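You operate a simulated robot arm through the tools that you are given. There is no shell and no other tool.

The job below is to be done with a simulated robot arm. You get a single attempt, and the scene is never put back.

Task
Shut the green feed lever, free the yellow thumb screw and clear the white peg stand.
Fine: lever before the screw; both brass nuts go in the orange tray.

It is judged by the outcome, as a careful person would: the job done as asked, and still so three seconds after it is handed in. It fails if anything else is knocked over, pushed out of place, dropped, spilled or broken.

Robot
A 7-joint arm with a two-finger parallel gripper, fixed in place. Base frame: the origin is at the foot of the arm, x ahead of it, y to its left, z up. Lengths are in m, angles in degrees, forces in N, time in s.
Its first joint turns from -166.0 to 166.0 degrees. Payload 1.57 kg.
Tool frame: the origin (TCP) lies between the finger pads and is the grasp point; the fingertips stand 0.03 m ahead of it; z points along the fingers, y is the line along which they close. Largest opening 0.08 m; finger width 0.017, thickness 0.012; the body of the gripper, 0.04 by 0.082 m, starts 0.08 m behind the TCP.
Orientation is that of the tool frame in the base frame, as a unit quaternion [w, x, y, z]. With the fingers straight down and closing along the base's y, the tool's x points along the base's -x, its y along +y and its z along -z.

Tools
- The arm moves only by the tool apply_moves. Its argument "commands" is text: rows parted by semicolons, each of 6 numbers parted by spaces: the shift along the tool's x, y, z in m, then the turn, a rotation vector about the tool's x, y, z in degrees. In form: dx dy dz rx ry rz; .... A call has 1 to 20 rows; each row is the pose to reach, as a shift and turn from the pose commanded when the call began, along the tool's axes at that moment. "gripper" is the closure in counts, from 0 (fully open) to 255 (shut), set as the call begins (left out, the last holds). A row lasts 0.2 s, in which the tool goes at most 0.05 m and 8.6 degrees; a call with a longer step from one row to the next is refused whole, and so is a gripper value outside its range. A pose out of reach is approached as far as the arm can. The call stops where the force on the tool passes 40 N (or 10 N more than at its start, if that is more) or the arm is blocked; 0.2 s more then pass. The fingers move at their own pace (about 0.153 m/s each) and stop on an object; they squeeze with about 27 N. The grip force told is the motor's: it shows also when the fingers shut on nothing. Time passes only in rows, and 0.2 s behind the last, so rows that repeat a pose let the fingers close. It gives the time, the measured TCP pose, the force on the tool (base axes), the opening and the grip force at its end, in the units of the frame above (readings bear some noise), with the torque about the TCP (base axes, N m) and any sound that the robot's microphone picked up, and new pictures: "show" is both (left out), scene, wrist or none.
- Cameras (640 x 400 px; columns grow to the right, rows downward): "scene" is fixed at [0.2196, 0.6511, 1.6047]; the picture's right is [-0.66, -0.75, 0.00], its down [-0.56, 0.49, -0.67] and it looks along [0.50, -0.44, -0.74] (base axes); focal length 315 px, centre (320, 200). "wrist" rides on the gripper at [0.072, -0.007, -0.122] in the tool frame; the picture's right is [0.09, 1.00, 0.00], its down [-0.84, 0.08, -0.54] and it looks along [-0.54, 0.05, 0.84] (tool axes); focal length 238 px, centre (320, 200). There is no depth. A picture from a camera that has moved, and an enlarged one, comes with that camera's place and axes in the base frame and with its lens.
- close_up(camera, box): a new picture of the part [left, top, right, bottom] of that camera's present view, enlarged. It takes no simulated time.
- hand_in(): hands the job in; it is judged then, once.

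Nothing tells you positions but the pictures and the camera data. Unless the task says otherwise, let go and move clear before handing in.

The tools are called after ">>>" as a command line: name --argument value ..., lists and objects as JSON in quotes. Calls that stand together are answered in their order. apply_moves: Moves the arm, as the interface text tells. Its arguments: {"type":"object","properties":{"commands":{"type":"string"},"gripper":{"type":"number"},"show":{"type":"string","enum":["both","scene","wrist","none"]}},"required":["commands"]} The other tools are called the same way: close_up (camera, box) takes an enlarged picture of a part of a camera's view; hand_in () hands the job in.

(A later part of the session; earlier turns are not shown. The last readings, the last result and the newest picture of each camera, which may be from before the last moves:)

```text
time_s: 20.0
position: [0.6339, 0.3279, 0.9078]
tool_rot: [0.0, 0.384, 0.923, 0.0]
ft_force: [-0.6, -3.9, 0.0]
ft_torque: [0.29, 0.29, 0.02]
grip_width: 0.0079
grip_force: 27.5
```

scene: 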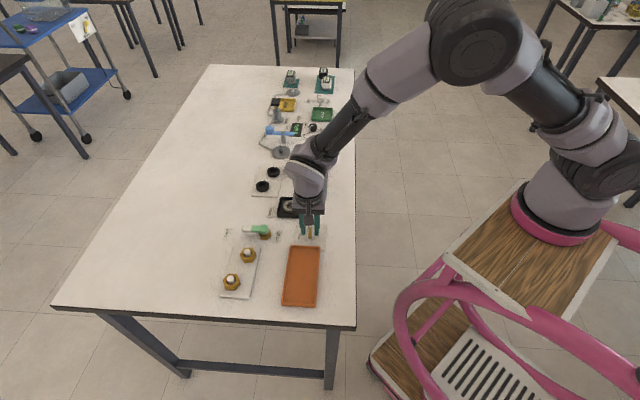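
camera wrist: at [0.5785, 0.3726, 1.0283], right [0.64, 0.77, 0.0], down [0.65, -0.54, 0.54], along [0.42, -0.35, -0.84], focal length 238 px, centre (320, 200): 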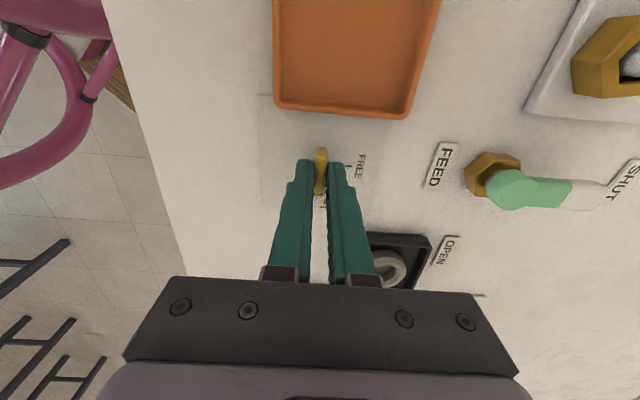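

The forces are now close to zero. I'll turn the wing counter-clockwise by 20° about the tool axis and check the response.

>>> apply_moves --commands "0 0 0 0 0 -5; 0 0 0 0 0 -10; 0 0 0 0 0 -15; 0 0 0 0 0 -20; 0 0 0 0 0 -20" --show "wrist"

>>> close_up --camera "wrist" --box '[280, 130, 360, 200]'

>>> close_up --camera "scene" --box '[270, 190, 350, 260]'

```text
time_s: 21.2
position: [0.6336, 0.3276, 0.9068]
tool_rot: [0.0, 0.216, 0.976, 0.0]
ft_force: [-3.6, -11.2, -0.5]
ft_torque: [-0.22, -0.02, -0.01]
grip_width: 0.0082
grip_force: 27.0
camera wrist: at [0.5657, 0.3502, 1.0283], right [0.34, 0.94, 0.0], down [0.79, -0.28, 0.54], along [0.51, -0.18, -0.84], focal length 238 px, centre (320, 200)
```

wrist: 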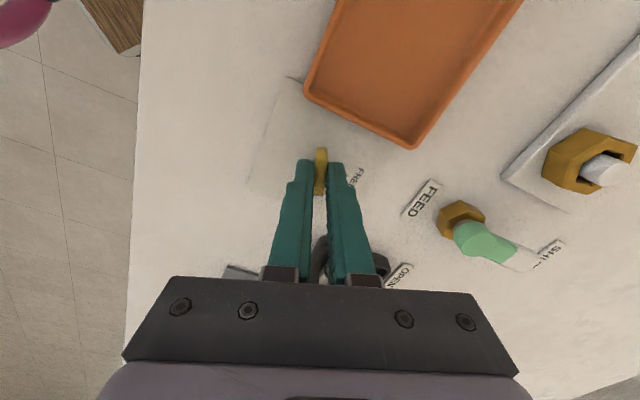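

```text
5.71 times, centred on (320, 165) of wrist
camera zoom: at [0.5657, 0.3502, 1.0283], right [0.34, 0.94, 0.0], down [0.79, -0.28, 0.54], along [0.51, -0.18, -0.84], focal length 1362 px, centre (320, 400)
```

zoom: 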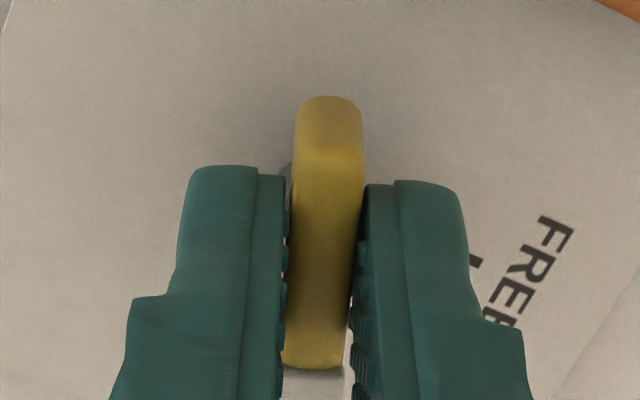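

```text
5.71 times, centred on (310, 225) of scene
camera zoom: at [0.2196, 0.6511, 1.6047], right [-0.66, -0.75, 0.0], down [-0.56, 0.49, -0.67], along [0.5, -0.44, -0.74], focal length 1801 px, centre (377, 57)
```

zoom: 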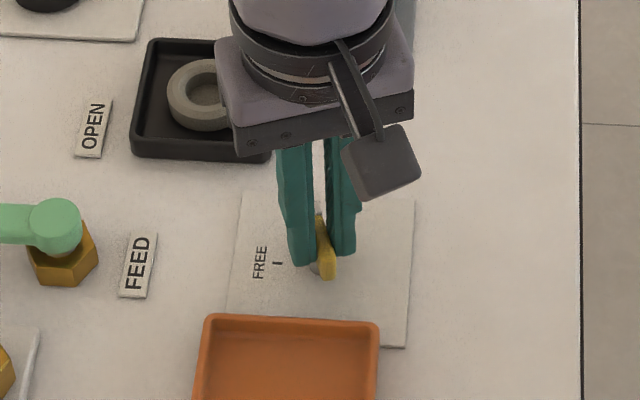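

The wing turns with the fingers. The small side force shows the true axis is about 1 mm toward -y, so I'll correct for that while turning further.

>>> apply_moves --commands "0 -0.0007 0 0 0 0; 0 -0.001 0 0 0 -5; 0 -0.001 0 0 0 -10; 0 -0.001 0 0 0 -15; 0 -0.001 0 0 0 -20; 0 -0.001 0 0 0 -25; 0 -0.001 0 0 0 -25" --show "none"

```text
time_s: 22.8
position: [0.6319, 0.3254, 0.9081]
tool_rot: [0.0, -0.001, 1.0, 0.0]
ft_force: [-2.9, -19.9, 3.0]
ft_torque: [-0.43, 0.35, -0.07]
grip_width: 0.0082
grip_force: 27.1
```

The side force is growing in -y, so I'll shift the tool 2 mm that way to relieve it before continuing.

>>> apply_moves --commands "0.0005 -0.001 0 0 0 0; 0.001 -0.002 0 0 0 0; 0.001 -0.002 0 0 0 0" --show "wrist"

>>> close_up --camera "wrist" --box '[280, 130, 360, 200]'

>>> close_up --camera "scene" --box '[270, 190, 350, 260]'

```text
time_s: 23.6
position: [0.6337, 0.3255, 0.9075]
tool_rot: [0.001, -0.001, 1.0, 0.0]
ft_force: [6.9, -4.8, -11.4]
ft_torque: [-0.13, -0.76, -0.01]
grip_width: 0.008
grip_force: 26.7
camera wrist: at [0.5612, 0.3175, 1.0282], right [-0.09, 1.0, 0.0], down [0.84, 0.08, 0.54], along [0.54, 0.05, -0.84], focal length 238 px, centre (320, 200)
```

wrist: 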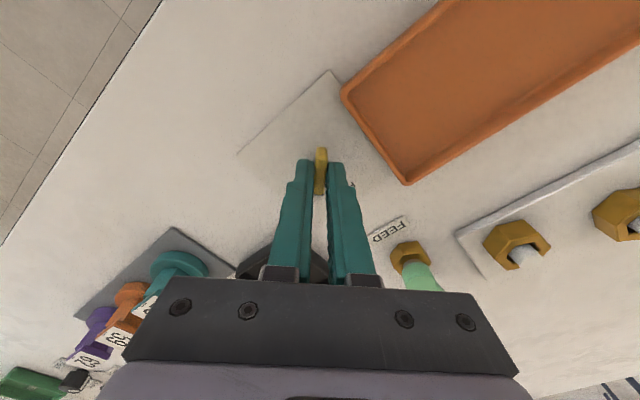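

```text
5.71 times, centred on (320, 165) of wrist
camera zoom: at [0.5612, 0.3175, 1.0282], right [-0.09, 1.0, 0.0], down [0.84, 0.08, 0.54], along [0.54, 0.05, -0.84], focal length 1362 px, centre (320, 400)
```

zoom: 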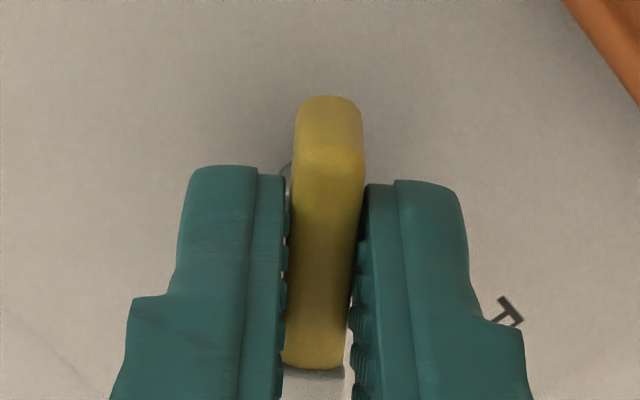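

```text
5.71 times, centred on (310, 225) of scene
camera zoom: at [0.2196, 0.6511, 1.6047], right [-0.66, -0.75, 0.0], down [-0.56, 0.49, -0.67], along [0.5, -0.44, -0.74], focal length 1801 px, centre (377, 57)
```

zoom: 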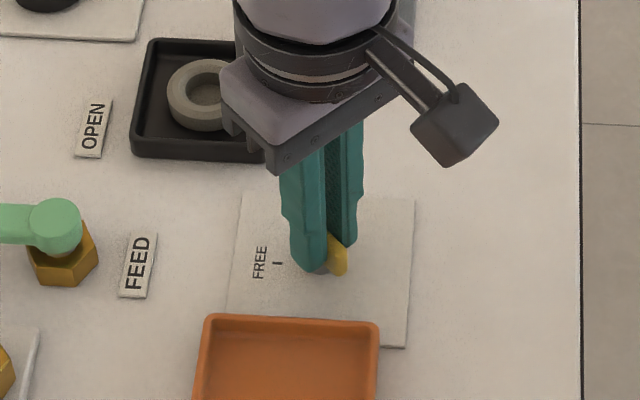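

That relieved most of it. I estimate the axis at about (0.6335, 0.3248), so I'll centre there and keep turning toward FREE.

>>> apply_moves --commands "-0.0006 -0.0005 0 0 0 0; -0.0006 -0.0005 0 0 0 -5; -0.0006 -0.0005 0 0 0 -10; -0.0006 -0.0005 0 0 0 -15; -0.0006 -0.0005 0 0 0 -20; -0.0006 -0.0005 0 0 0 -25; -0.0006 -0.0005 0 0 0 -25" --show "wrist"

>>> close_up --camera "wrist" --box '[280, 130, 360, 200]'

>>> close_up --camera "scene" --box '[270, 190, 350, 260]'

```text
time_s: 25.2
position: [0.6333, 0.3228, 0.9073]
tool_rot: [0.0, -0.216, 0.976, 0.0]
ft_force: [9.0, 0.8, -7.4]
ft_torque: [-0.13, 0.12, 0.0]
grip_width: 0.0079
grip_force: 27.5
camera wrist: at [0.5712, 0.2867, 1.0284], right [-0.51, 0.86, 0.0], down [0.72, 0.42, 0.54], along [0.47, 0.27, -0.84], focal length 238 px, centre (320, 200)
```

wrist: 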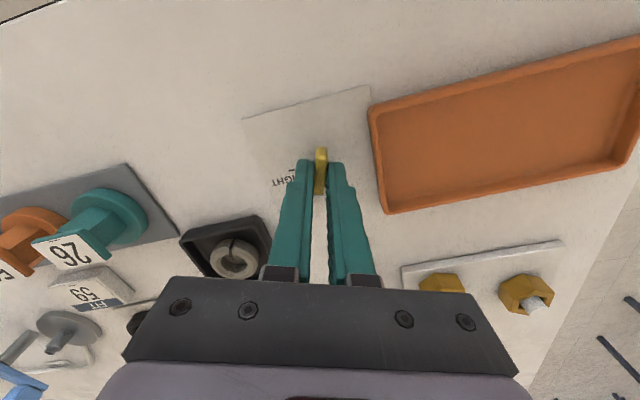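

```text
5.71 times, centred on (320, 165) of wrist
camera zoom: at [0.5712, 0.2867, 1.0284], right [-0.51, 0.86, 0.0], down [0.72, 0.42, 0.54], along [0.47, 0.27, -0.84], focal length 1362 px, centre (320, 400)
```

zoom: 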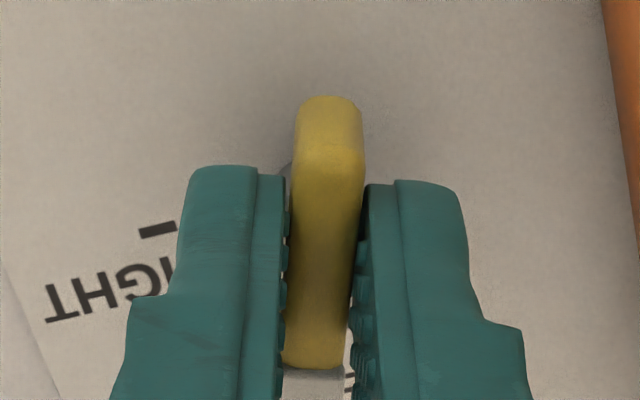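

```text
5.71 times, centred on (310, 225) of scene
camera zoom: at [0.2196, 0.6511, 1.6047], right [-0.66, -0.75, 0.0], down [-0.56, 0.49, -0.67], along [0.5, -0.44, -0.74], focal length 1801 px, centre (377, 57)
```

zoom: 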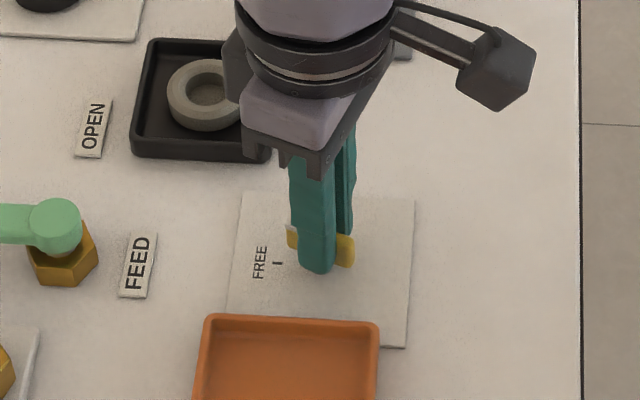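

The marks put TIGHT at about -44° and FREE at about +43° from the axis, and the wing is now near 25–27°. I'll turn the remaining ~20° with a tiny axis correction.

>>> apply_moves --commands "-0.0006 -0.0003 0.0004 0 0 0; -0.0006 -0.0003 0.0004 0 0 -5; -0.0006 -0.0003 0.0004 0 0 -10; -0.0006 -0.0003 0.0004 0 0 -15; -0.0006 -0.0003 0.0004 0 0 -19; -0.0006 -0.0003 0.0004 0 0 -19" --show "wrist"

>>> close_up --camera "wrist" --box '[280, 130, 360, 200]'

>>> close_up --camera "scene" --box '[270, 190, 350, 260]'

```text
time_s: 26.6
position: [0.6338, 0.3242, 0.9085]
tool_rot: [0.0, -0.375, 0.927, 0.0]
ft_force: [5.3, -2.6, 7.6]
ft_torque: [-0.55, 0.42, 0.02]
grip_width: 0.008
grip_force: 27.0
camera wrist: at [0.587, 0.2677, 1.0284], right [-0.76, 0.65, 0.0], down [0.55, 0.64, 0.54], along [0.35, 0.41, -0.84], focal length 238 px, centre (320, 200)
```

wrist: 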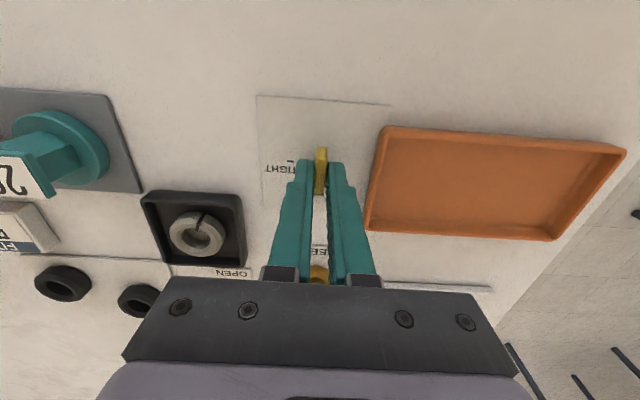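

```text
5.71 times, centred on (320, 165) of wrist
camera zoom: at [0.587, 0.2677, 1.0284], right [-0.76, 0.65, 0.0], down [0.55, 0.64, 0.54], along [0.35, 0.41, -0.84], focal length 1362 px, centre (320, 400)
```

zoom: 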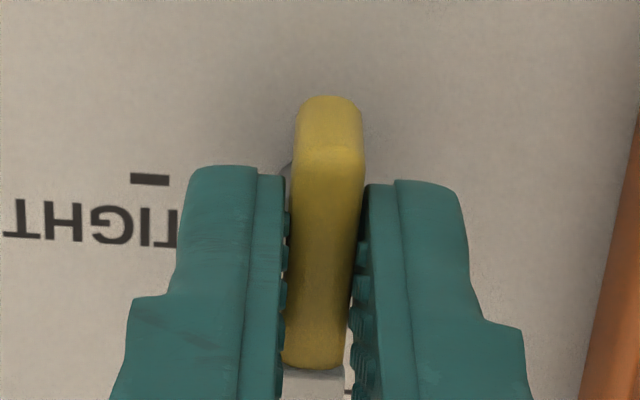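

```text
5.71 times, centred on (310, 225) of scene
camera zoom: at [0.2196, 0.6511, 1.6047], right [-0.66, -0.75, 0.0], down [-0.56, 0.49, -0.67], along [0.5, -0.44, -0.74], focal length 1801 px, centre (377, 57)
```

zoom: 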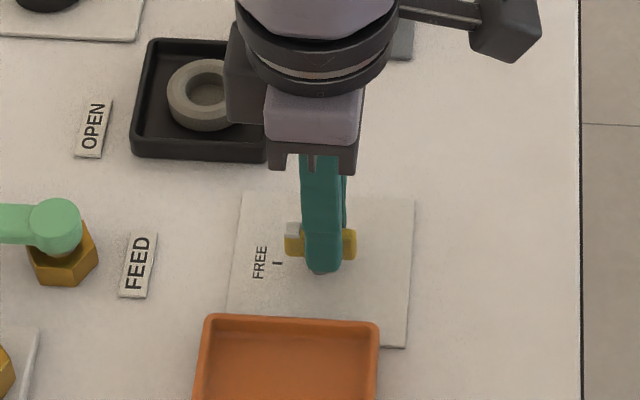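

The white pointer now sits at the FREE mark, with no torque from a stop. I'll nudge a few degrees more to feel whether the end of travel is reached.

>>> apply_moves --commands "0 0 0 0 0 -1.5; 0 0 0 0 0 -3; 0 0 0 0 0 -3" --show "none"

```text
time_s: 27.4
position: [0.6335, 0.3241, 0.9079]
tool_rot: [0.0, -0.398, 0.917, 0.0]
ft_force: [6.8, -5.6, 10.9]
ft_torque: [-0.58, 0.24, -0.49]
grip_width: 0.0085
grip_force: 27.7
```

The torque has built to -0.49 N·m, so the screw is against its FREE stop. I'll open slightly, staying clear of the tray rim, lift straight up and check.

>>> apply_moves --commands "0 0 0 0 0 0; 0 0 0 0 0 0; 0 0 -0.01 0 0 0; 0 0 -0.04 0 0 0; 0 0 -0.08 0 0 0; 0 0 -0.12 0 0 0; 0 0 -0.15 0 0 0; 0 0 -0.15 0 0 0" --gripper 183

>>> close_up --camera "wrist" --box '[240, 40, 400, 170]'

>>> close_up --camera "scene" --box '[200, 180, 360, 320]'

```text
time_s: 29.2
position: [0.6349, 0.3239, 1.0588]
tool_rot: [0.0, -0.399, 0.917, 0.0]
ft_force: [0.5, 0.4, -0.4]
ft_torque: [0.01, 0.0, -0.01]
grip_width: 0.0225
grip_force: 0.1
camera wrist: at [0.5907, 0.2657, 1.1795], right [-0.79, 0.61, 0.0], down [0.51, 0.67, 0.54], along [0.33, 0.43, -0.84], focal length 238 px, centre (320, 200)
```

scene: 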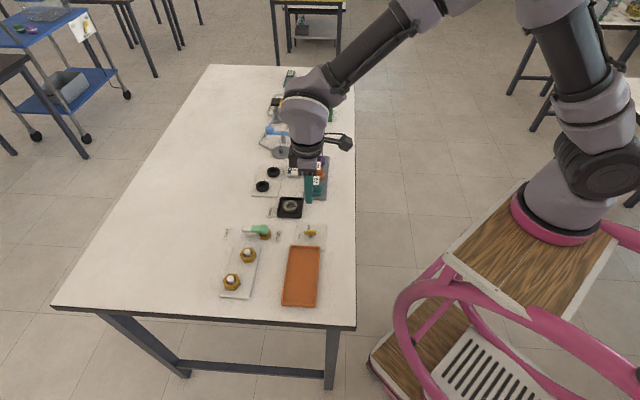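
wrist: 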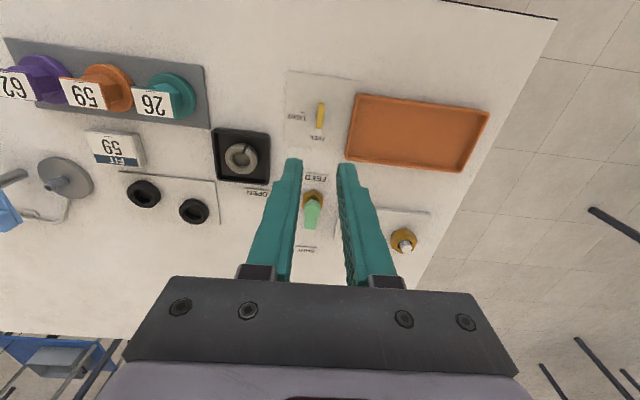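

```text
3.08 times, centred on (320, 105) of wrist
camera zoom: at [0.5907, 0.2657, 1.1795], right [-0.79, 0.61, 0.0], down [0.51, 0.67, 0.54], along [0.33, 0.43, -0.84], focal length 733 px, centre (320, 492)
```

zoom: 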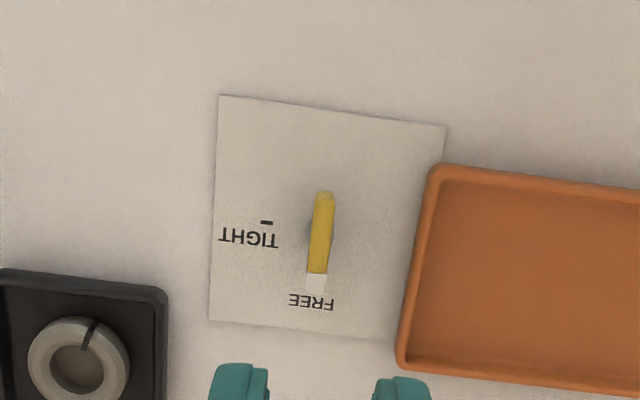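

```text
2.86 times, centred on (280, 250) of scene
camera zoom: at [0.2196, 0.6511, 1.6047], right [-0.66, -0.75, 0.0], down [-0.56, 0.49, -0.67], along [0.5, -0.44, -0.74], focal length 900 px, centre (434, 57)
```

zoom: 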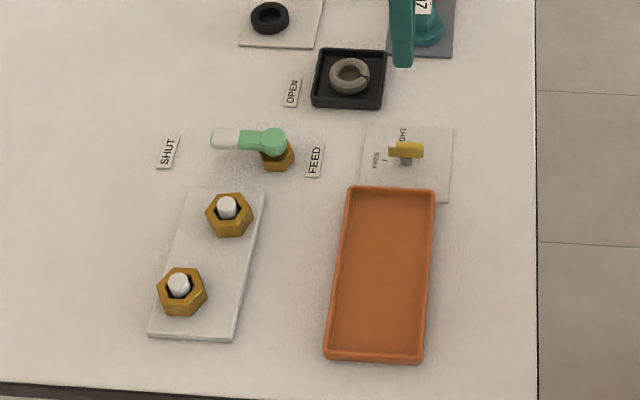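

The screw is at FREE, the lever is still SHUT, and nothing else has moved. Now the brass nuts: I'll go above nut 1 at about (0.686, 0.496) to see how its flats lie.

>>> apply_moves --commands "-0.0321 0.0158 0.0115 0 0 0; -0.0642 0.0316 0.023 0 0 0; -0.0963 0.0473 0.0344 0 0 0; -0.1284 0.0631 0.0459 0 0 0; -0.1605 0.0789 0.0574 0 0 0; -0.1605 0.0789 0.0574 0 0 0" --gripper 60

>>> close_up --camera "wrist" --box '[240, 60, 440, 220]'

>>> close_up --camera "scene" --box '[220, 220, 300, 300]'

```text
time_s: 30.6
position: [0.688, 0.495, 1.0005]
tool_rot: [-0.001, -0.399, 0.917, 0.0]
ft_force: [-0.3, -1.0, 0.1]
ft_torque: [0.01, -0.01, -0.01]
grip_width: 0.0613
grip_force: 0.0
camera wrist: at [0.6427, 0.4362, 1.1213], right [-0.79, 0.61, 0.0], down [0.51, 0.67, 0.54], along [0.33, 0.43, -0.84], focal length 238 px, centre (320, 200)
```

scene: 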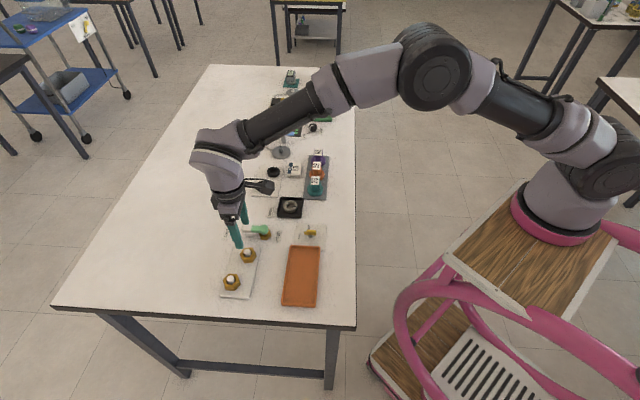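
wrist: 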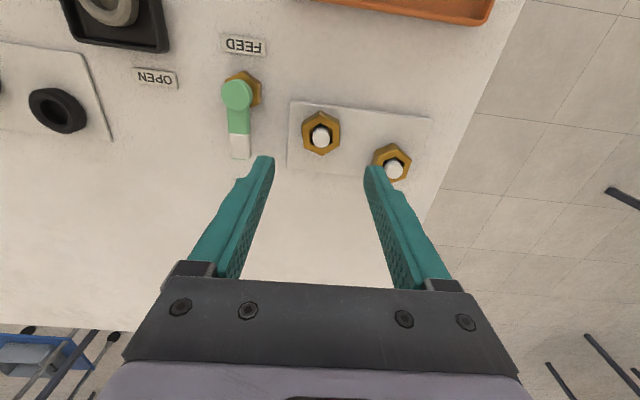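

```text
2.50 times, centred on (340, 140) of wrist
camera zoom: at [0.6427, 0.4362, 1.1213], right [-0.79, 0.61, 0.0], down [0.51, 0.67, 0.54], along [0.33, 0.43, -0.84], focal length 596 px, centre (270, 350)
```

zoom: 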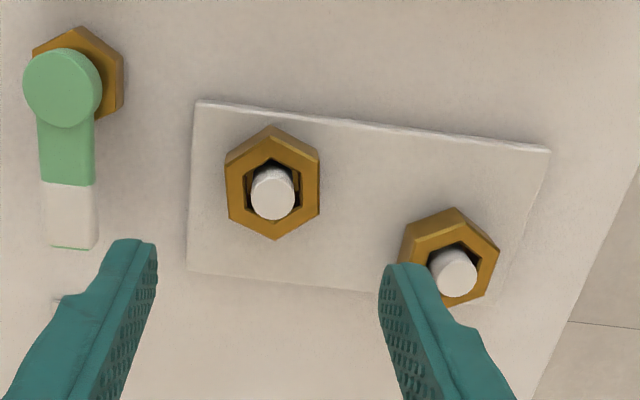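

```text
5.00 times, centred on (260, 260) of scene
camera zoom: at [0.2196, 0.6511, 1.6047], right [-0.66, -0.75, 0.0], down [-0.56, 0.49, -0.67], along [0.5, -0.44, -0.74], focal length 1576 px, centre (620, -100)
```

zoom: 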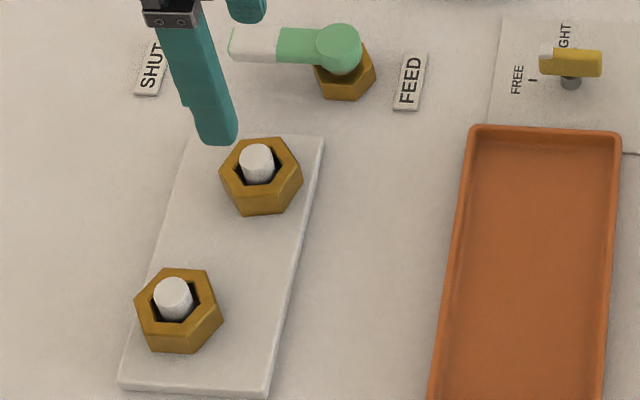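

Nut 1 is a hex about 37 mm across flats. I'll zoom in on both nuts to measure the orientation of their flats precisely.

>>> close_up --camera "wrist" --box '[290, 100, 350, 165]'

>>> close_up --camera "scene" --box '[220, 240, 265, 297]'

```text
6.15 times, centred on (320, 132) of wrist
camera zoom: at [0.6427, 0.4362, 1.1213], right [-0.79, 0.61, 0.0], down [0.51, 0.67, 0.54], along [0.33, 0.43, -0.84], focal length 1467 px, centre (320, 615)
```

zoom: 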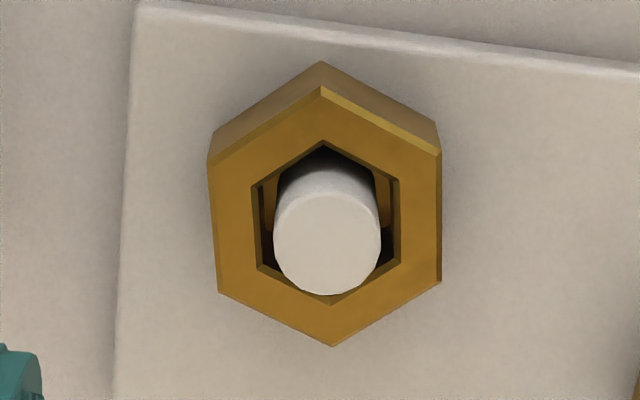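

```text
7.02 times, centred on (242, 268) of scene
camera zoom: at [0.2196, 0.6511, 1.6047], right [-0.66, -0.75, 0.0], down [-0.56, 0.49, -0.67], along [0.5, -0.44, -0.74], focal length 2212 px, centre (864, -281)
```

zoom: 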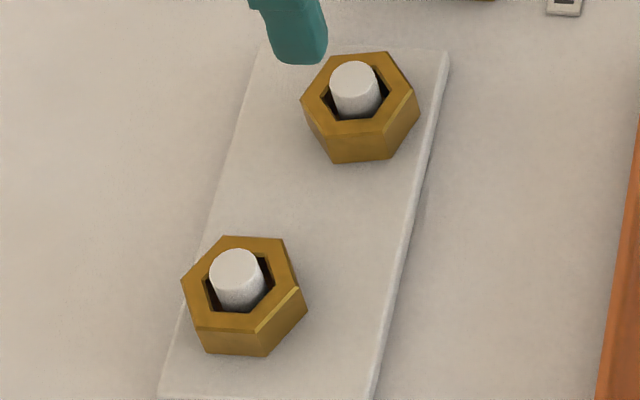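

Nut 1's flats need a yaw of about 55° (8° more), and its centre is about 3.5 mm ahead and 1 mm sideways of the tool axis. I'll align and go down to just above it, then check again.

>>> apply_moves --commands "-0.0018 0.0006 0.01 0 0 -4; -0.0035 0.0012 0.025 0 0 -8.2; -0.0035 0.0012 0.045 0 0 -8.2; -0.0035 0.0012 0.062 0 0 -8.2; -0.0035 0.0012 0.062 0 0 -8.2" --show "wrist"

>>> close_up --camera "wrist" --box '[240, 90, 400, 220]'

>>> close_up --camera "scene" --box '[210, 210, 290, 300]'

```text
time_s: 31.8
position: [0.6892, 0.4971, 0.9379]
tool_rot: [-0.001, -0.463, 0.886, 0.0]
ft_force: [-1.1, 1.4, -0.1]
ft_torque: [0.01, 0.01, -0.01]
grip_width: 0.061
grip_force: 0.0
camera wrist: at [0.6529, 0.4337, 1.0591], right [-0.87, 0.49, 0.0], down [0.41, 0.73, 0.54], along [0.27, 0.47, -0.84], focal length 238 px, centre (320, 200)
```

wrist: 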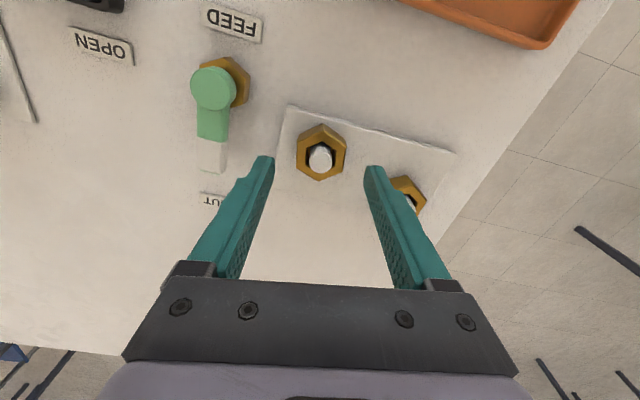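

```text
3.08 times, centred on (320, 155) of wrist
camera zoom: at [0.6529, 0.4337, 1.0591], right [-0.87, 0.49, 0.0], down [0.41, 0.73, 0.54], along [0.27, 0.47, -0.84], focal length 733 px, centre (320, 338)
```

zoom: 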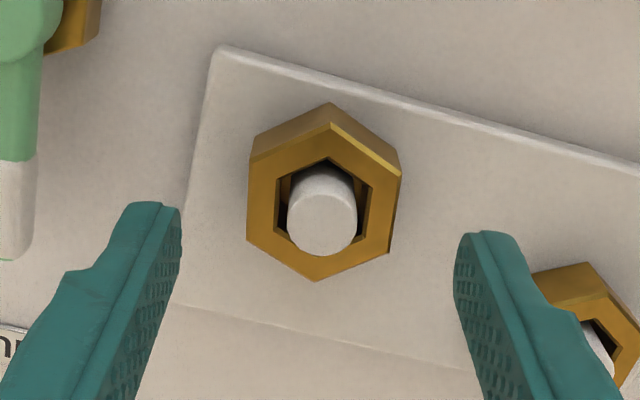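

```text
4.44 times, centred on (250, 255) of scene
camera zoom: at [0.2196, 0.6511, 1.6047], right [-0.66, -0.75, 0.0], down [-0.56, 0.49, -0.67], along [0.5, -0.44, -0.74], focal length 1401 px, centre (631, -44)
```

zoom: 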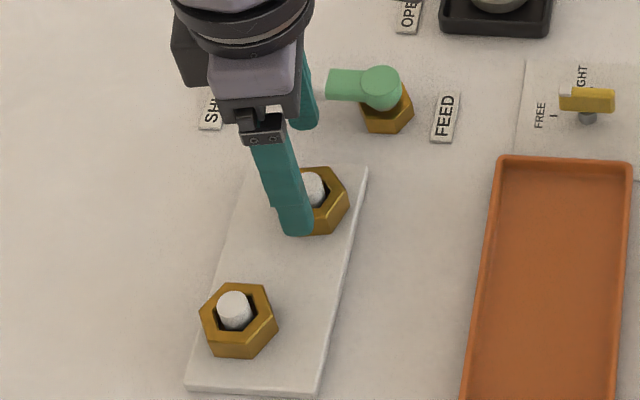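

The alignment is good: the nut is centred within half a millimetre and its flats are parallel to the pads. Its top is at z ≈ 0.888, so I'll lower the tips to about 4 mm above the stand plate and then close.

>>> apply_moves --commands "0 0 0.012 0 0 0; 0 0 0.024 0 0 0; 0 0 0.033 0 0 0; 0 0 0.033 0 0 0" --show "none"

>>> apply_moves --commands "0 0 0 0 0 0; 0 0 0 0 0 0; 0 0 0 0 0 0" --gripper 255

>>> close_up --camera "wrist" --box '[240, 90, 400, 220]'

```text
time_s: 32.8
position: [0.6889, 0.4989, 0.9062]
tool_rot: [0.0, -0.465, 0.885, 0.0]
ft_force: [0.6, 0.0, 0.1]
ft_torque: [0.0, 0.01, 0.02]
grip_width: 0.0613
grip_force: 0.1
```

```text
time_s: 33.6
position: [0.687, 0.4986, 0.9065]
tool_rot: [0.001, -0.463, 0.886, 0.0]
ft_force: [-0.4, -1.2, 0.6]
ft_torque: [-0.01, -0.01, 0.02]
grip_width: 0.0391
grip_force: 27.0
camera wrist: at [0.6522, 0.4353, 1.0261], right [-0.87, 0.49, 0.0], down [0.41, 0.73, 0.54], along [0.27, 0.47, -0.84], focal length 238 px, centre (320, 200)
```

scene: 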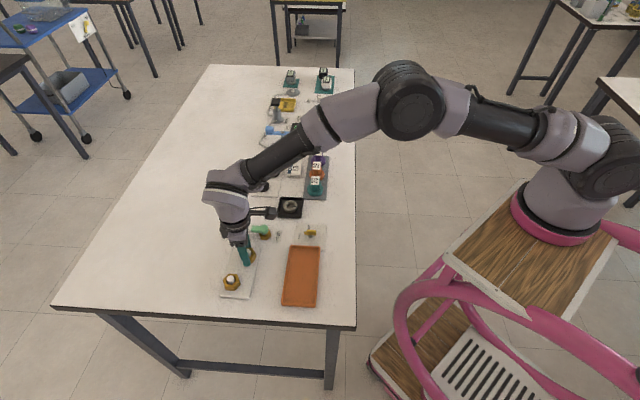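
wrist: 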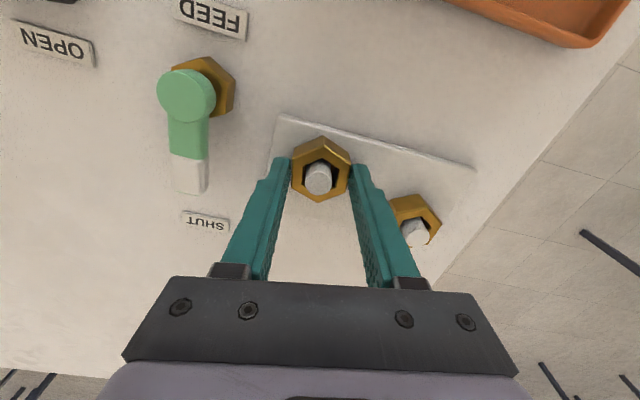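

```text
3.08 times, centred on (320, 155) of wrist
camera zoom: at [0.6522, 0.4353, 1.0261], right [-0.87, 0.49, 0.0], down [0.41, 0.73, 0.54], along [0.27, 0.47, -0.84], focal length 733 px, centre (320, 338)
```

zoom: 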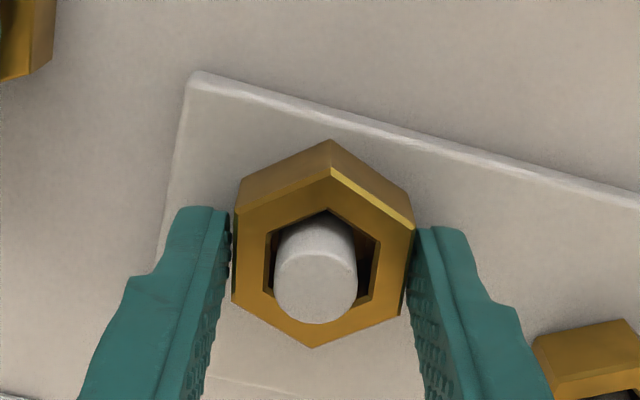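

Nut 1 is held at 39 mm with balanced forces. I'll lift it straight up off its peg.

>>> apply_moves --commands "0 0 -0.008 0 0 0; 0 0 -0.018 0 0 0; 0 0 -0.03 0 0 0; 0 0 -0.045 0 0 0; 0 0 -0.065 0 0 0; 0 0 -0.09 0 0 0; 0 0 -0.09 0 0 0"

>>> close_up --camera "scene" --box '[210, 190, 310, 300]'

```text
time_s: 35.2
position: [0.6869, 0.4969, 0.9948]
tool_rot: [0.0, -0.464, 0.886, 0.001]
ft_force: [-0.1, -0.6, -1.8]
ft_torque: [0.0, 0.01, -0.03]
grip_width: 0.0394
grip_force: 26.9
camera wrist: at [0.6511, 0.4334, 1.1153], right [-0.87, 0.49, 0.0], down [0.41, 0.73, 0.54], along [0.27, 0.47, -0.84], focal length 238 px, centre (320, 200)
```

scene: 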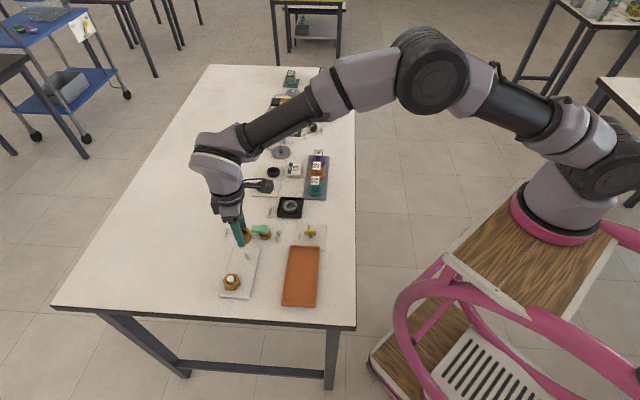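
wrist: 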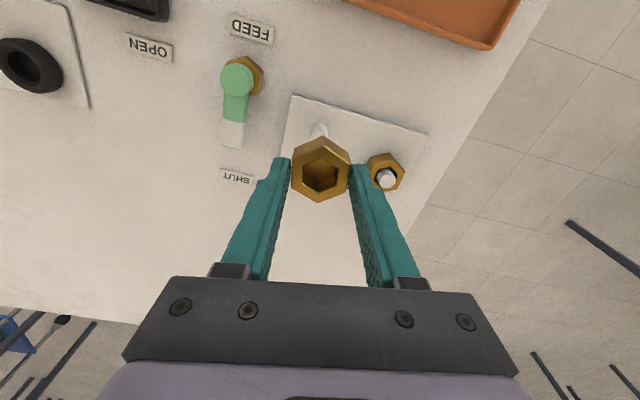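

```text
3.64 times, centred on (260, 245) of scene
camera zoom: at [0.2196, 0.6511, 1.6047], right [-0.66, -0.75, 0.0], down [-0.56, 0.49, -0.67], along [0.5, -0.44, -0.74], focal length 1146 px, centre (538, 36)
```

zoom: 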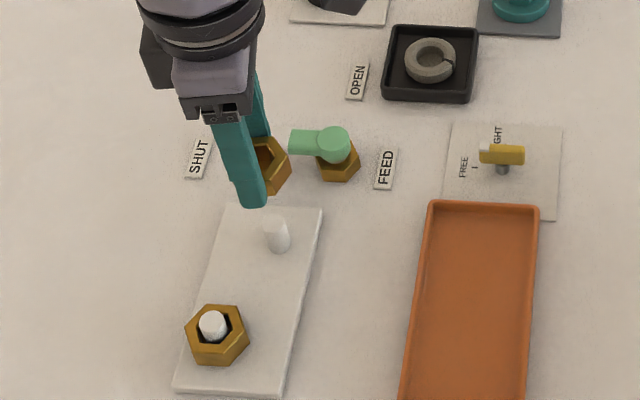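

Nut 1 is off its peg and held firmly. The tray is centred near (0.552, 0.419), so I'll carry the nut, staying high, over the half nearest the screw and check the position.

>>> apply_moves --commands "0.0249 0.0052 0 0 0 1.6; 0.0498 0.0104 0 0 0 3.3; 0.0747 0.0156 0 0 0 4.9; 0.0995 0.0207 0 0 0 6.5; 0.1244 0.0259 0 0 0 8.2; 0.1493 0.0311 0 0 0 9.8; 0.1493 0.0311 0 0 0 9.8"

>>> close_up --camera "scene" --box '[240, 200, 360, 320]'

```text
time_s: 36.8
position: [0.5771, 0.3921, 0.9953]
tool_rot: [0.0, -0.386, 0.922, 0.0]
ft_force: [0.3, -0.8, -0.9]
ft_torque: [0.01, -0.02, -0.05]
grip_width: 0.0391
grip_force: 27.2
camera wrist: at [0.5303, 0.3352, 1.1152], right [-0.77, 0.63, 0.0], down [0.53, 0.65, 0.54], along [0.34, 0.42, -0.84], focal length 238 px, centre (320, 200)
```

scene: 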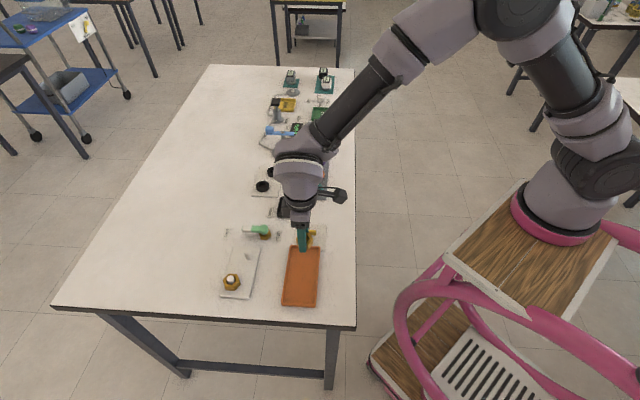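
wrist: 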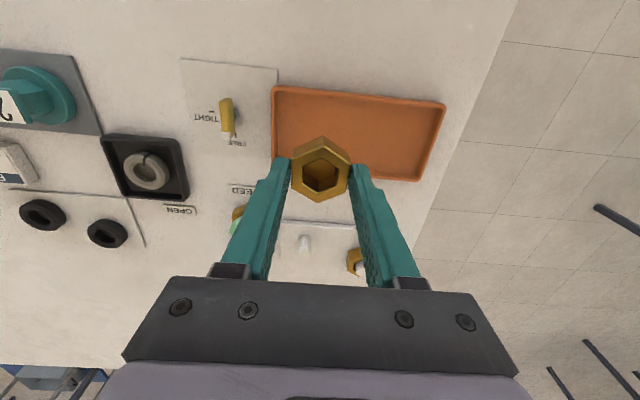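

```text
3.33 times, centred on (300, 260) of scene
camera zoom: at [0.2196, 0.6511, 1.6047], right [-0.66, -0.75, 0.0], down [-0.56, 0.49, -0.67], along [0.5, -0.44, -0.74], focal length 1050 px, centre (387, 0)
```

zoom: 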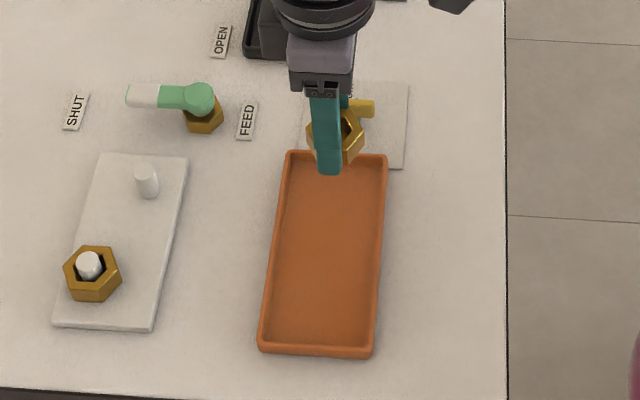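

The nut is over the tray about 34 mm from its centre, so I'll shift it a few millimetres to centre it across the width. Then I'll go down until it's just above the tray floor.

>>> apply_moves --commands "-0.0035 0.002 0 0 0 0; -0.0035 0.002 0.03 0 0 0; -0.0035 0.002 0.055 0 0 0; -0.0035 0.002 0.075 0 0 0; -0.0035 0.002 0.088 0 0 0; -0.0035 0.002 0.088 0 0 0"

>>> close_up --camera "scene" --box '[270, 210, 350, 290]'

>>> close_up --camera "wrist" --box '[220, 70, 420, 230]'

```text
time_s: 38.2
position: [0.577, 0.3982, 0.9062]
tool_rot: [0.0, -0.386, 0.922, 0.001]
ft_force: [-0.3, 0.3, -1.4]
ft_torque: [0.0, 0.0, -0.02]
grip_width: 0.0391
grip_force: 27.1
camera wrist: at [0.5319, 0.3412, 1.0271], right [-0.77, 0.63, 0.0], down [0.53, 0.65, 0.54], along [0.34, 0.42, -0.84], focal length 238 px, centre (320, 200)
```

scene: 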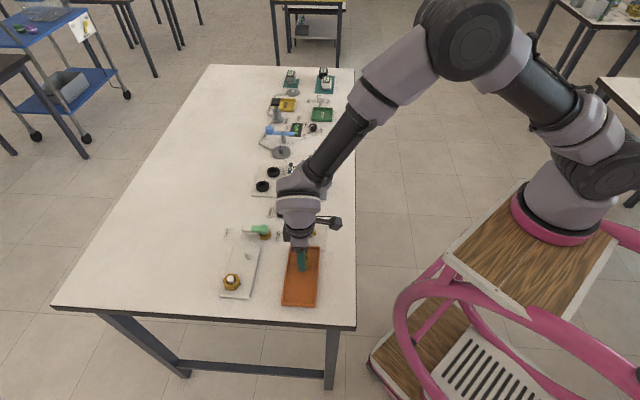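
wrist: 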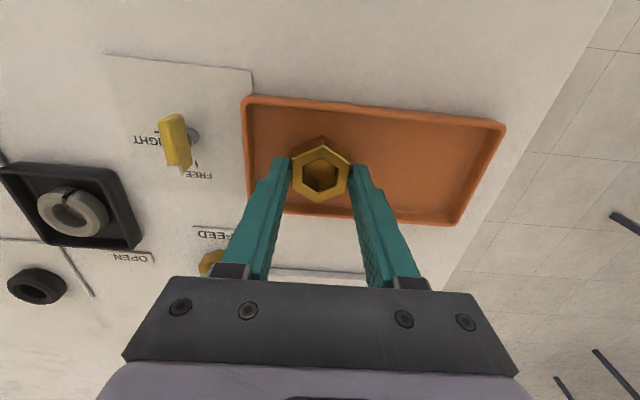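

```text
5.00 times, centred on (310, 250) of scene
camera zoom: at [0.2196, 0.6511, 1.6047], right [-0.66, -0.75, 0.0], down [-0.56, 0.49, -0.67], along [0.5, -0.44, -0.74], focal length 1576 px, centre (370, -50)
```

zoom: 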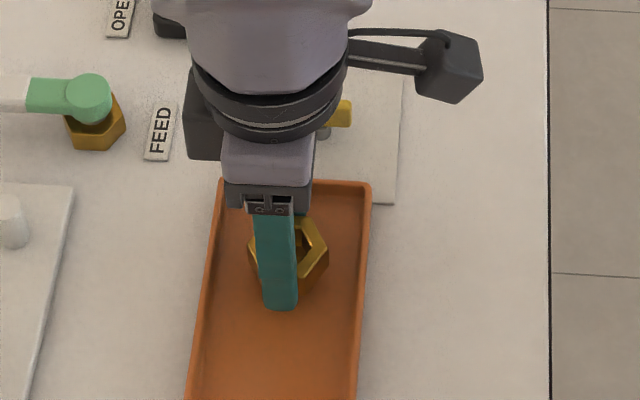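

```text
2.50 times, centred on (320, 150) of wrist
camera zoom: at [0.5319, 0.3412, 1.0271], right [-0.77, 0.63, 0.0], down [0.53, 0.65, 0.54], along [0.34, 0.42, -0.84], focal length 596 px, centre (320, 325)
```

zoom: 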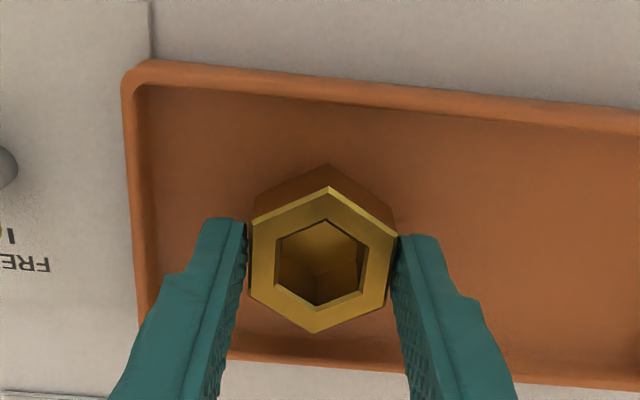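

The nut is well inside the tray walls. I'll lower it in small steps until I feel the floor.

>>> apply_moves --commands "0 0 0.0015 0 0 0; 0 0 0.003 0 0 0" --show "none"

```text
time_s: 38.8
position: [0.5772, 0.3982, 0.9037]
tool_rot: [-0.001, -0.386, 0.922, 0.0]
ft_force: [0.6, 0.6, -0.8]
ft_torque: [0.02, 0.0, 0.06]
grip_width: 0.0389
grip_force: 26.7
```

>>> apply_moves --commands "0 0 0.001 0 0 0; 0 0 0.002 0 0 0" --show "none"

```text
time_s: 39.4
position: [0.5775, 0.3976, 0.9021]
tool_rot: [0.001, -0.386, 0.923, 0.0]
ft_force: [0.6, 0.1, -0.6]
ft_torque: [0.0, -0.01, 0.01]
grip_width: 0.0391
grip_force: 26.9
```

No floor contact yet, so I'll keep stepping down gently.

>>> apply_moves --commands "0 0 0.001 0 0 0; 0 0 0.002 0 0 0" --show "none"

```text
time_s: 40.0
position: [0.5777, 0.3979, 0.8998]
tool_rot: [0.0, -0.386, 0.922, 0.0]
ft_force: [1.0, 0.1, -1.3]
ft_torque: [-0.01, 0.0, -0.01]
grip_width: 0.039
grip_force: 26.5
```

>>> apply_moves --commands "0 0 0.001 0 0 0; 0 0 0.002 0 0 0" --show "wrist"

>>> close_up --camera "scene" --box '[280, 230, 330, 280]'

>>> close_up --camera "wrist" --box '[220, 70, 420, 230]'

```text
time_s: 40.6
position: [0.5767, 0.3973, 0.8991]
tool_rot: [0.0, -0.386, 0.923, 0.0]
ft_force: [-3.1, -5.1, 19.2]
ft_torque: [-0.23, 0.14, -0.06]
grip_width: 0.039
grip_force: 27.2
camera wrist: at [0.5317, 0.341, 1.0197], right [-0.77, 0.63, 0.0], down [0.53, 0.65, 0.54], along [0.34, 0.42, -0.84], focal length 238 px, centre (320, 200)
```

wrist: 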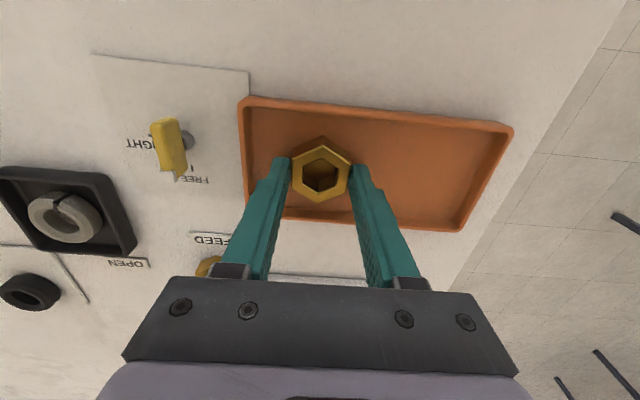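

```text
8.00 times, centred on (305, 255) of scene
camera zoom: at [0.2196, 0.6511, 1.6047], right [-0.66, -0.75, 0.0], down [-0.56, 0.49, -0.67], along [0.5, -0.44, -0.74], focal length 2521 px, centre (440, -240)
```

zoom: 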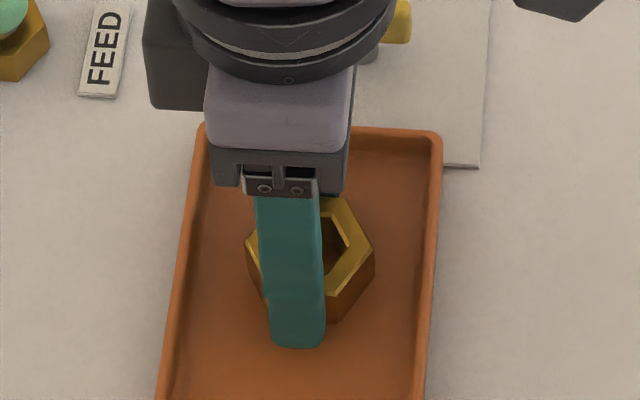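

```text
2.50 times, centred on (320, 150) of wrist
camera zoom: at [0.5317, 0.341, 1.0197], right [-0.77, 0.63, 0.0], down [0.53, 0.65, 0.54], along [0.34, 0.42, -0.84], focal length 596 px, centre (320, 325)
```

zoom: 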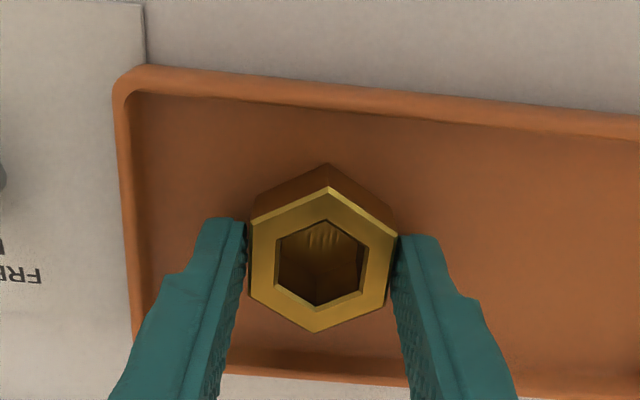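

The floor is felt at TCP z ≈ 0.899. I'll ease up 1 mm to take off the load, open only a little and then lift straight out.

>>> apply_moves --commands "0 0 -0.001 0 0 0; 0 0 -0.001 0 0 0" --show "none"

>>> apply_moves --commands "0 0 0 0 0 0; 0 0 0 0 0 0; 0 0 -0.01 0 0 0; 0 0 -0.03 0 0 0; 0 0 -0.06 0 0 0; 0 0 -0.1 0 0 0; 0 0 -0.1 0 0 0" --gripper 98

>>> close_up --camera "scene" --box '[220, 200, 350, 320]'

```text
time_s: 41.2
position: [0.5775, 0.398, 0.898]
tool_rot: [0.0, -0.387, 0.922, 0.0]
ft_force: [1.6, -2.2, 13.8]
ft_torque: [0.02, -0.06, -0.05]
grip_width: 0.0393
grip_force: 26.9
```

```text
time_s: 42.8
position: [0.5749, 0.3965, 0.9988]
tool_rot: [0.001, -0.387, 0.922, 0.0]
ft_force: [0.3, 0.1, 0.5]
ft_torque: [0.01, 0.03, 0.0]
grip_width: 0.0493
grip_force: 0.0
camera wrist: at [0.53, 0.3393, 1.121], right [-0.77, 0.63, 0.0], down [0.53, 0.65, 0.54], along [0.34, 0.42, -0.84], focal length 238 px, centre (320, 200)
```

scene: 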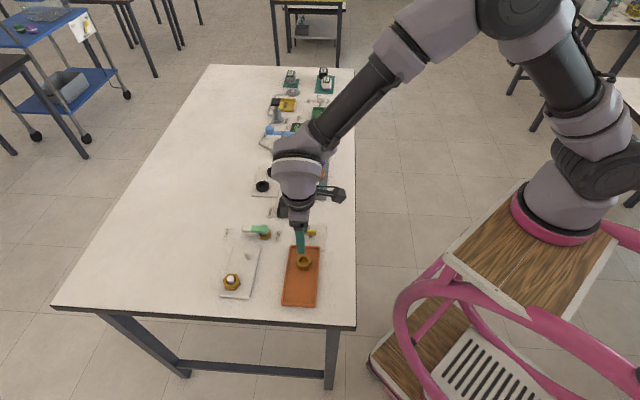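
wrist: 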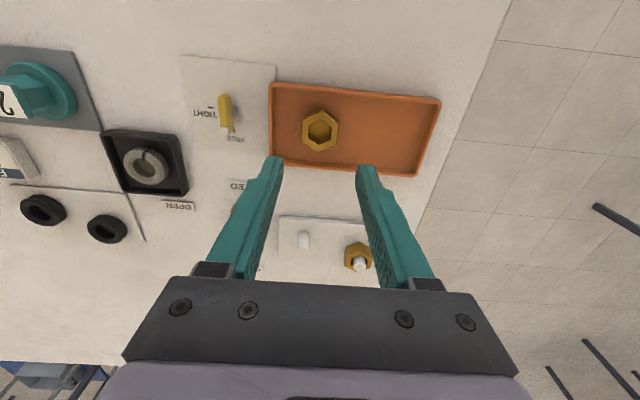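

```text
3.33 times, centred on (285, 260) of scene
camera zoom: at [0.2196, 0.6511, 1.6047], right [-0.66, -0.75, 0.0], down [-0.56, 0.49, -0.67], along [0.5, -0.44, -0.74], focal length 1050 px, centre (437, 0)
```

zoom: 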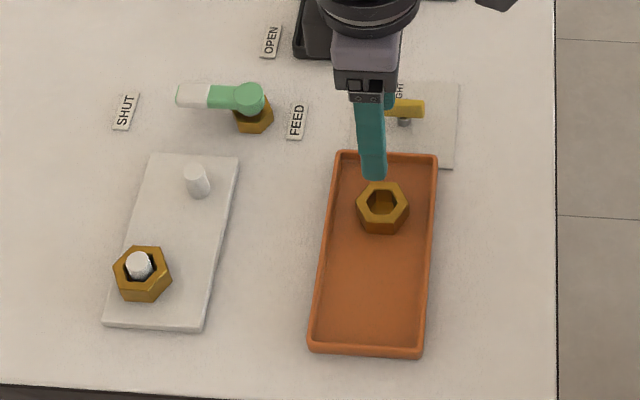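

Nut 1 is resting in the tray. Next I'll hover over nut 2 at about (0.648, 0.570) and measure its orientation.

>>> apply_moves --commands "-0.0342 0.0144 0 0 0 0; -0.0684 0.0288 0 0 0 0; -0.1027 0.0432 0 0 0 0; -0.1369 0.0576 0 0 0 0; -0.1711 0.072 0 0 0 0; -0.1711 0.072 0 0 0 0" --gripper 60 --show "wrist"

>>> close_up --camera "wrist" --box '[290, 100, 350, 165]'

>>> close_up --camera "scene" --box '[200, 200, 350, 320]'

```text
time_s: 44.2
position: [0.6469, 0.57, 0.9976]
tool_rot: [0.0, -0.387, 0.922, 0.0]
ft_force: [-0.4, -0.1, -0.4]
ft_torque: [-0.02, 0.03, 0.0]
grip_width: 0.0612
grip_force: 0.0
camera wrist: at [0.6006, 0.5137, 1.1183], right [-0.77, 0.63, 0.0], down [0.53, 0.65, 0.54], along [0.34, 0.42, -0.84], focal length 238 px, centre (320, 200)
```

wrist: 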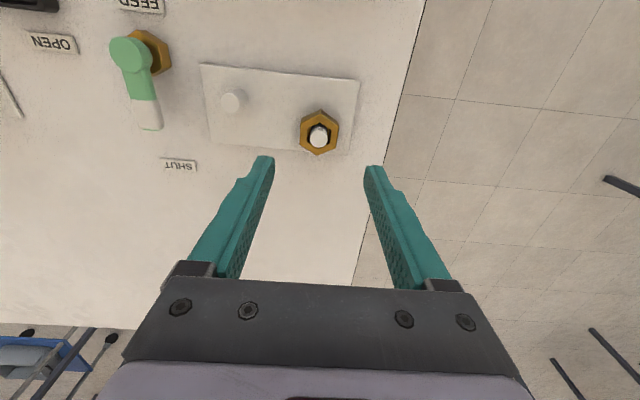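

```text
6.15 times, centred on (320, 132) of wrist
camera zoom: at [0.6006, 0.5137, 1.1183], right [-0.77, 0.63, 0.0], down [0.53, 0.65, 0.54], along [0.34, 0.42, -0.84], focal length 1467 px, centre (320, 615)
```

zoom: 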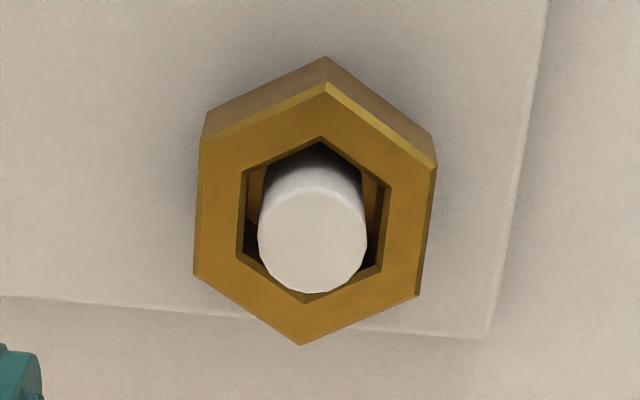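

```text
3.33 times, centred on (275, 260) of scene
camera zoom: at [0.2196, 0.6511, 1.6047], right [-0.66, -0.75, 0.0], down [-0.56, 0.49, -0.67], along [0.5, -0.44, -0.74], focal length 1050 px, centre (470, 0)
```

zoom: 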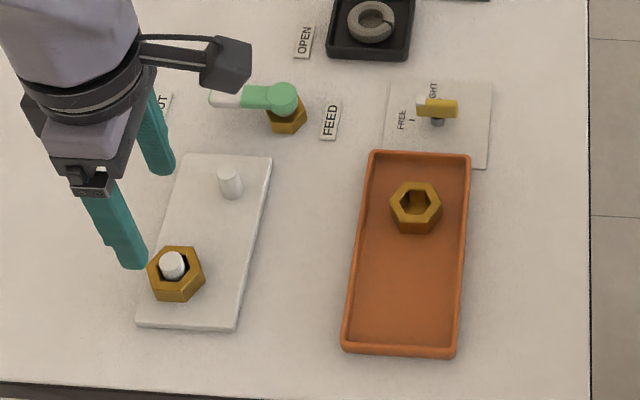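

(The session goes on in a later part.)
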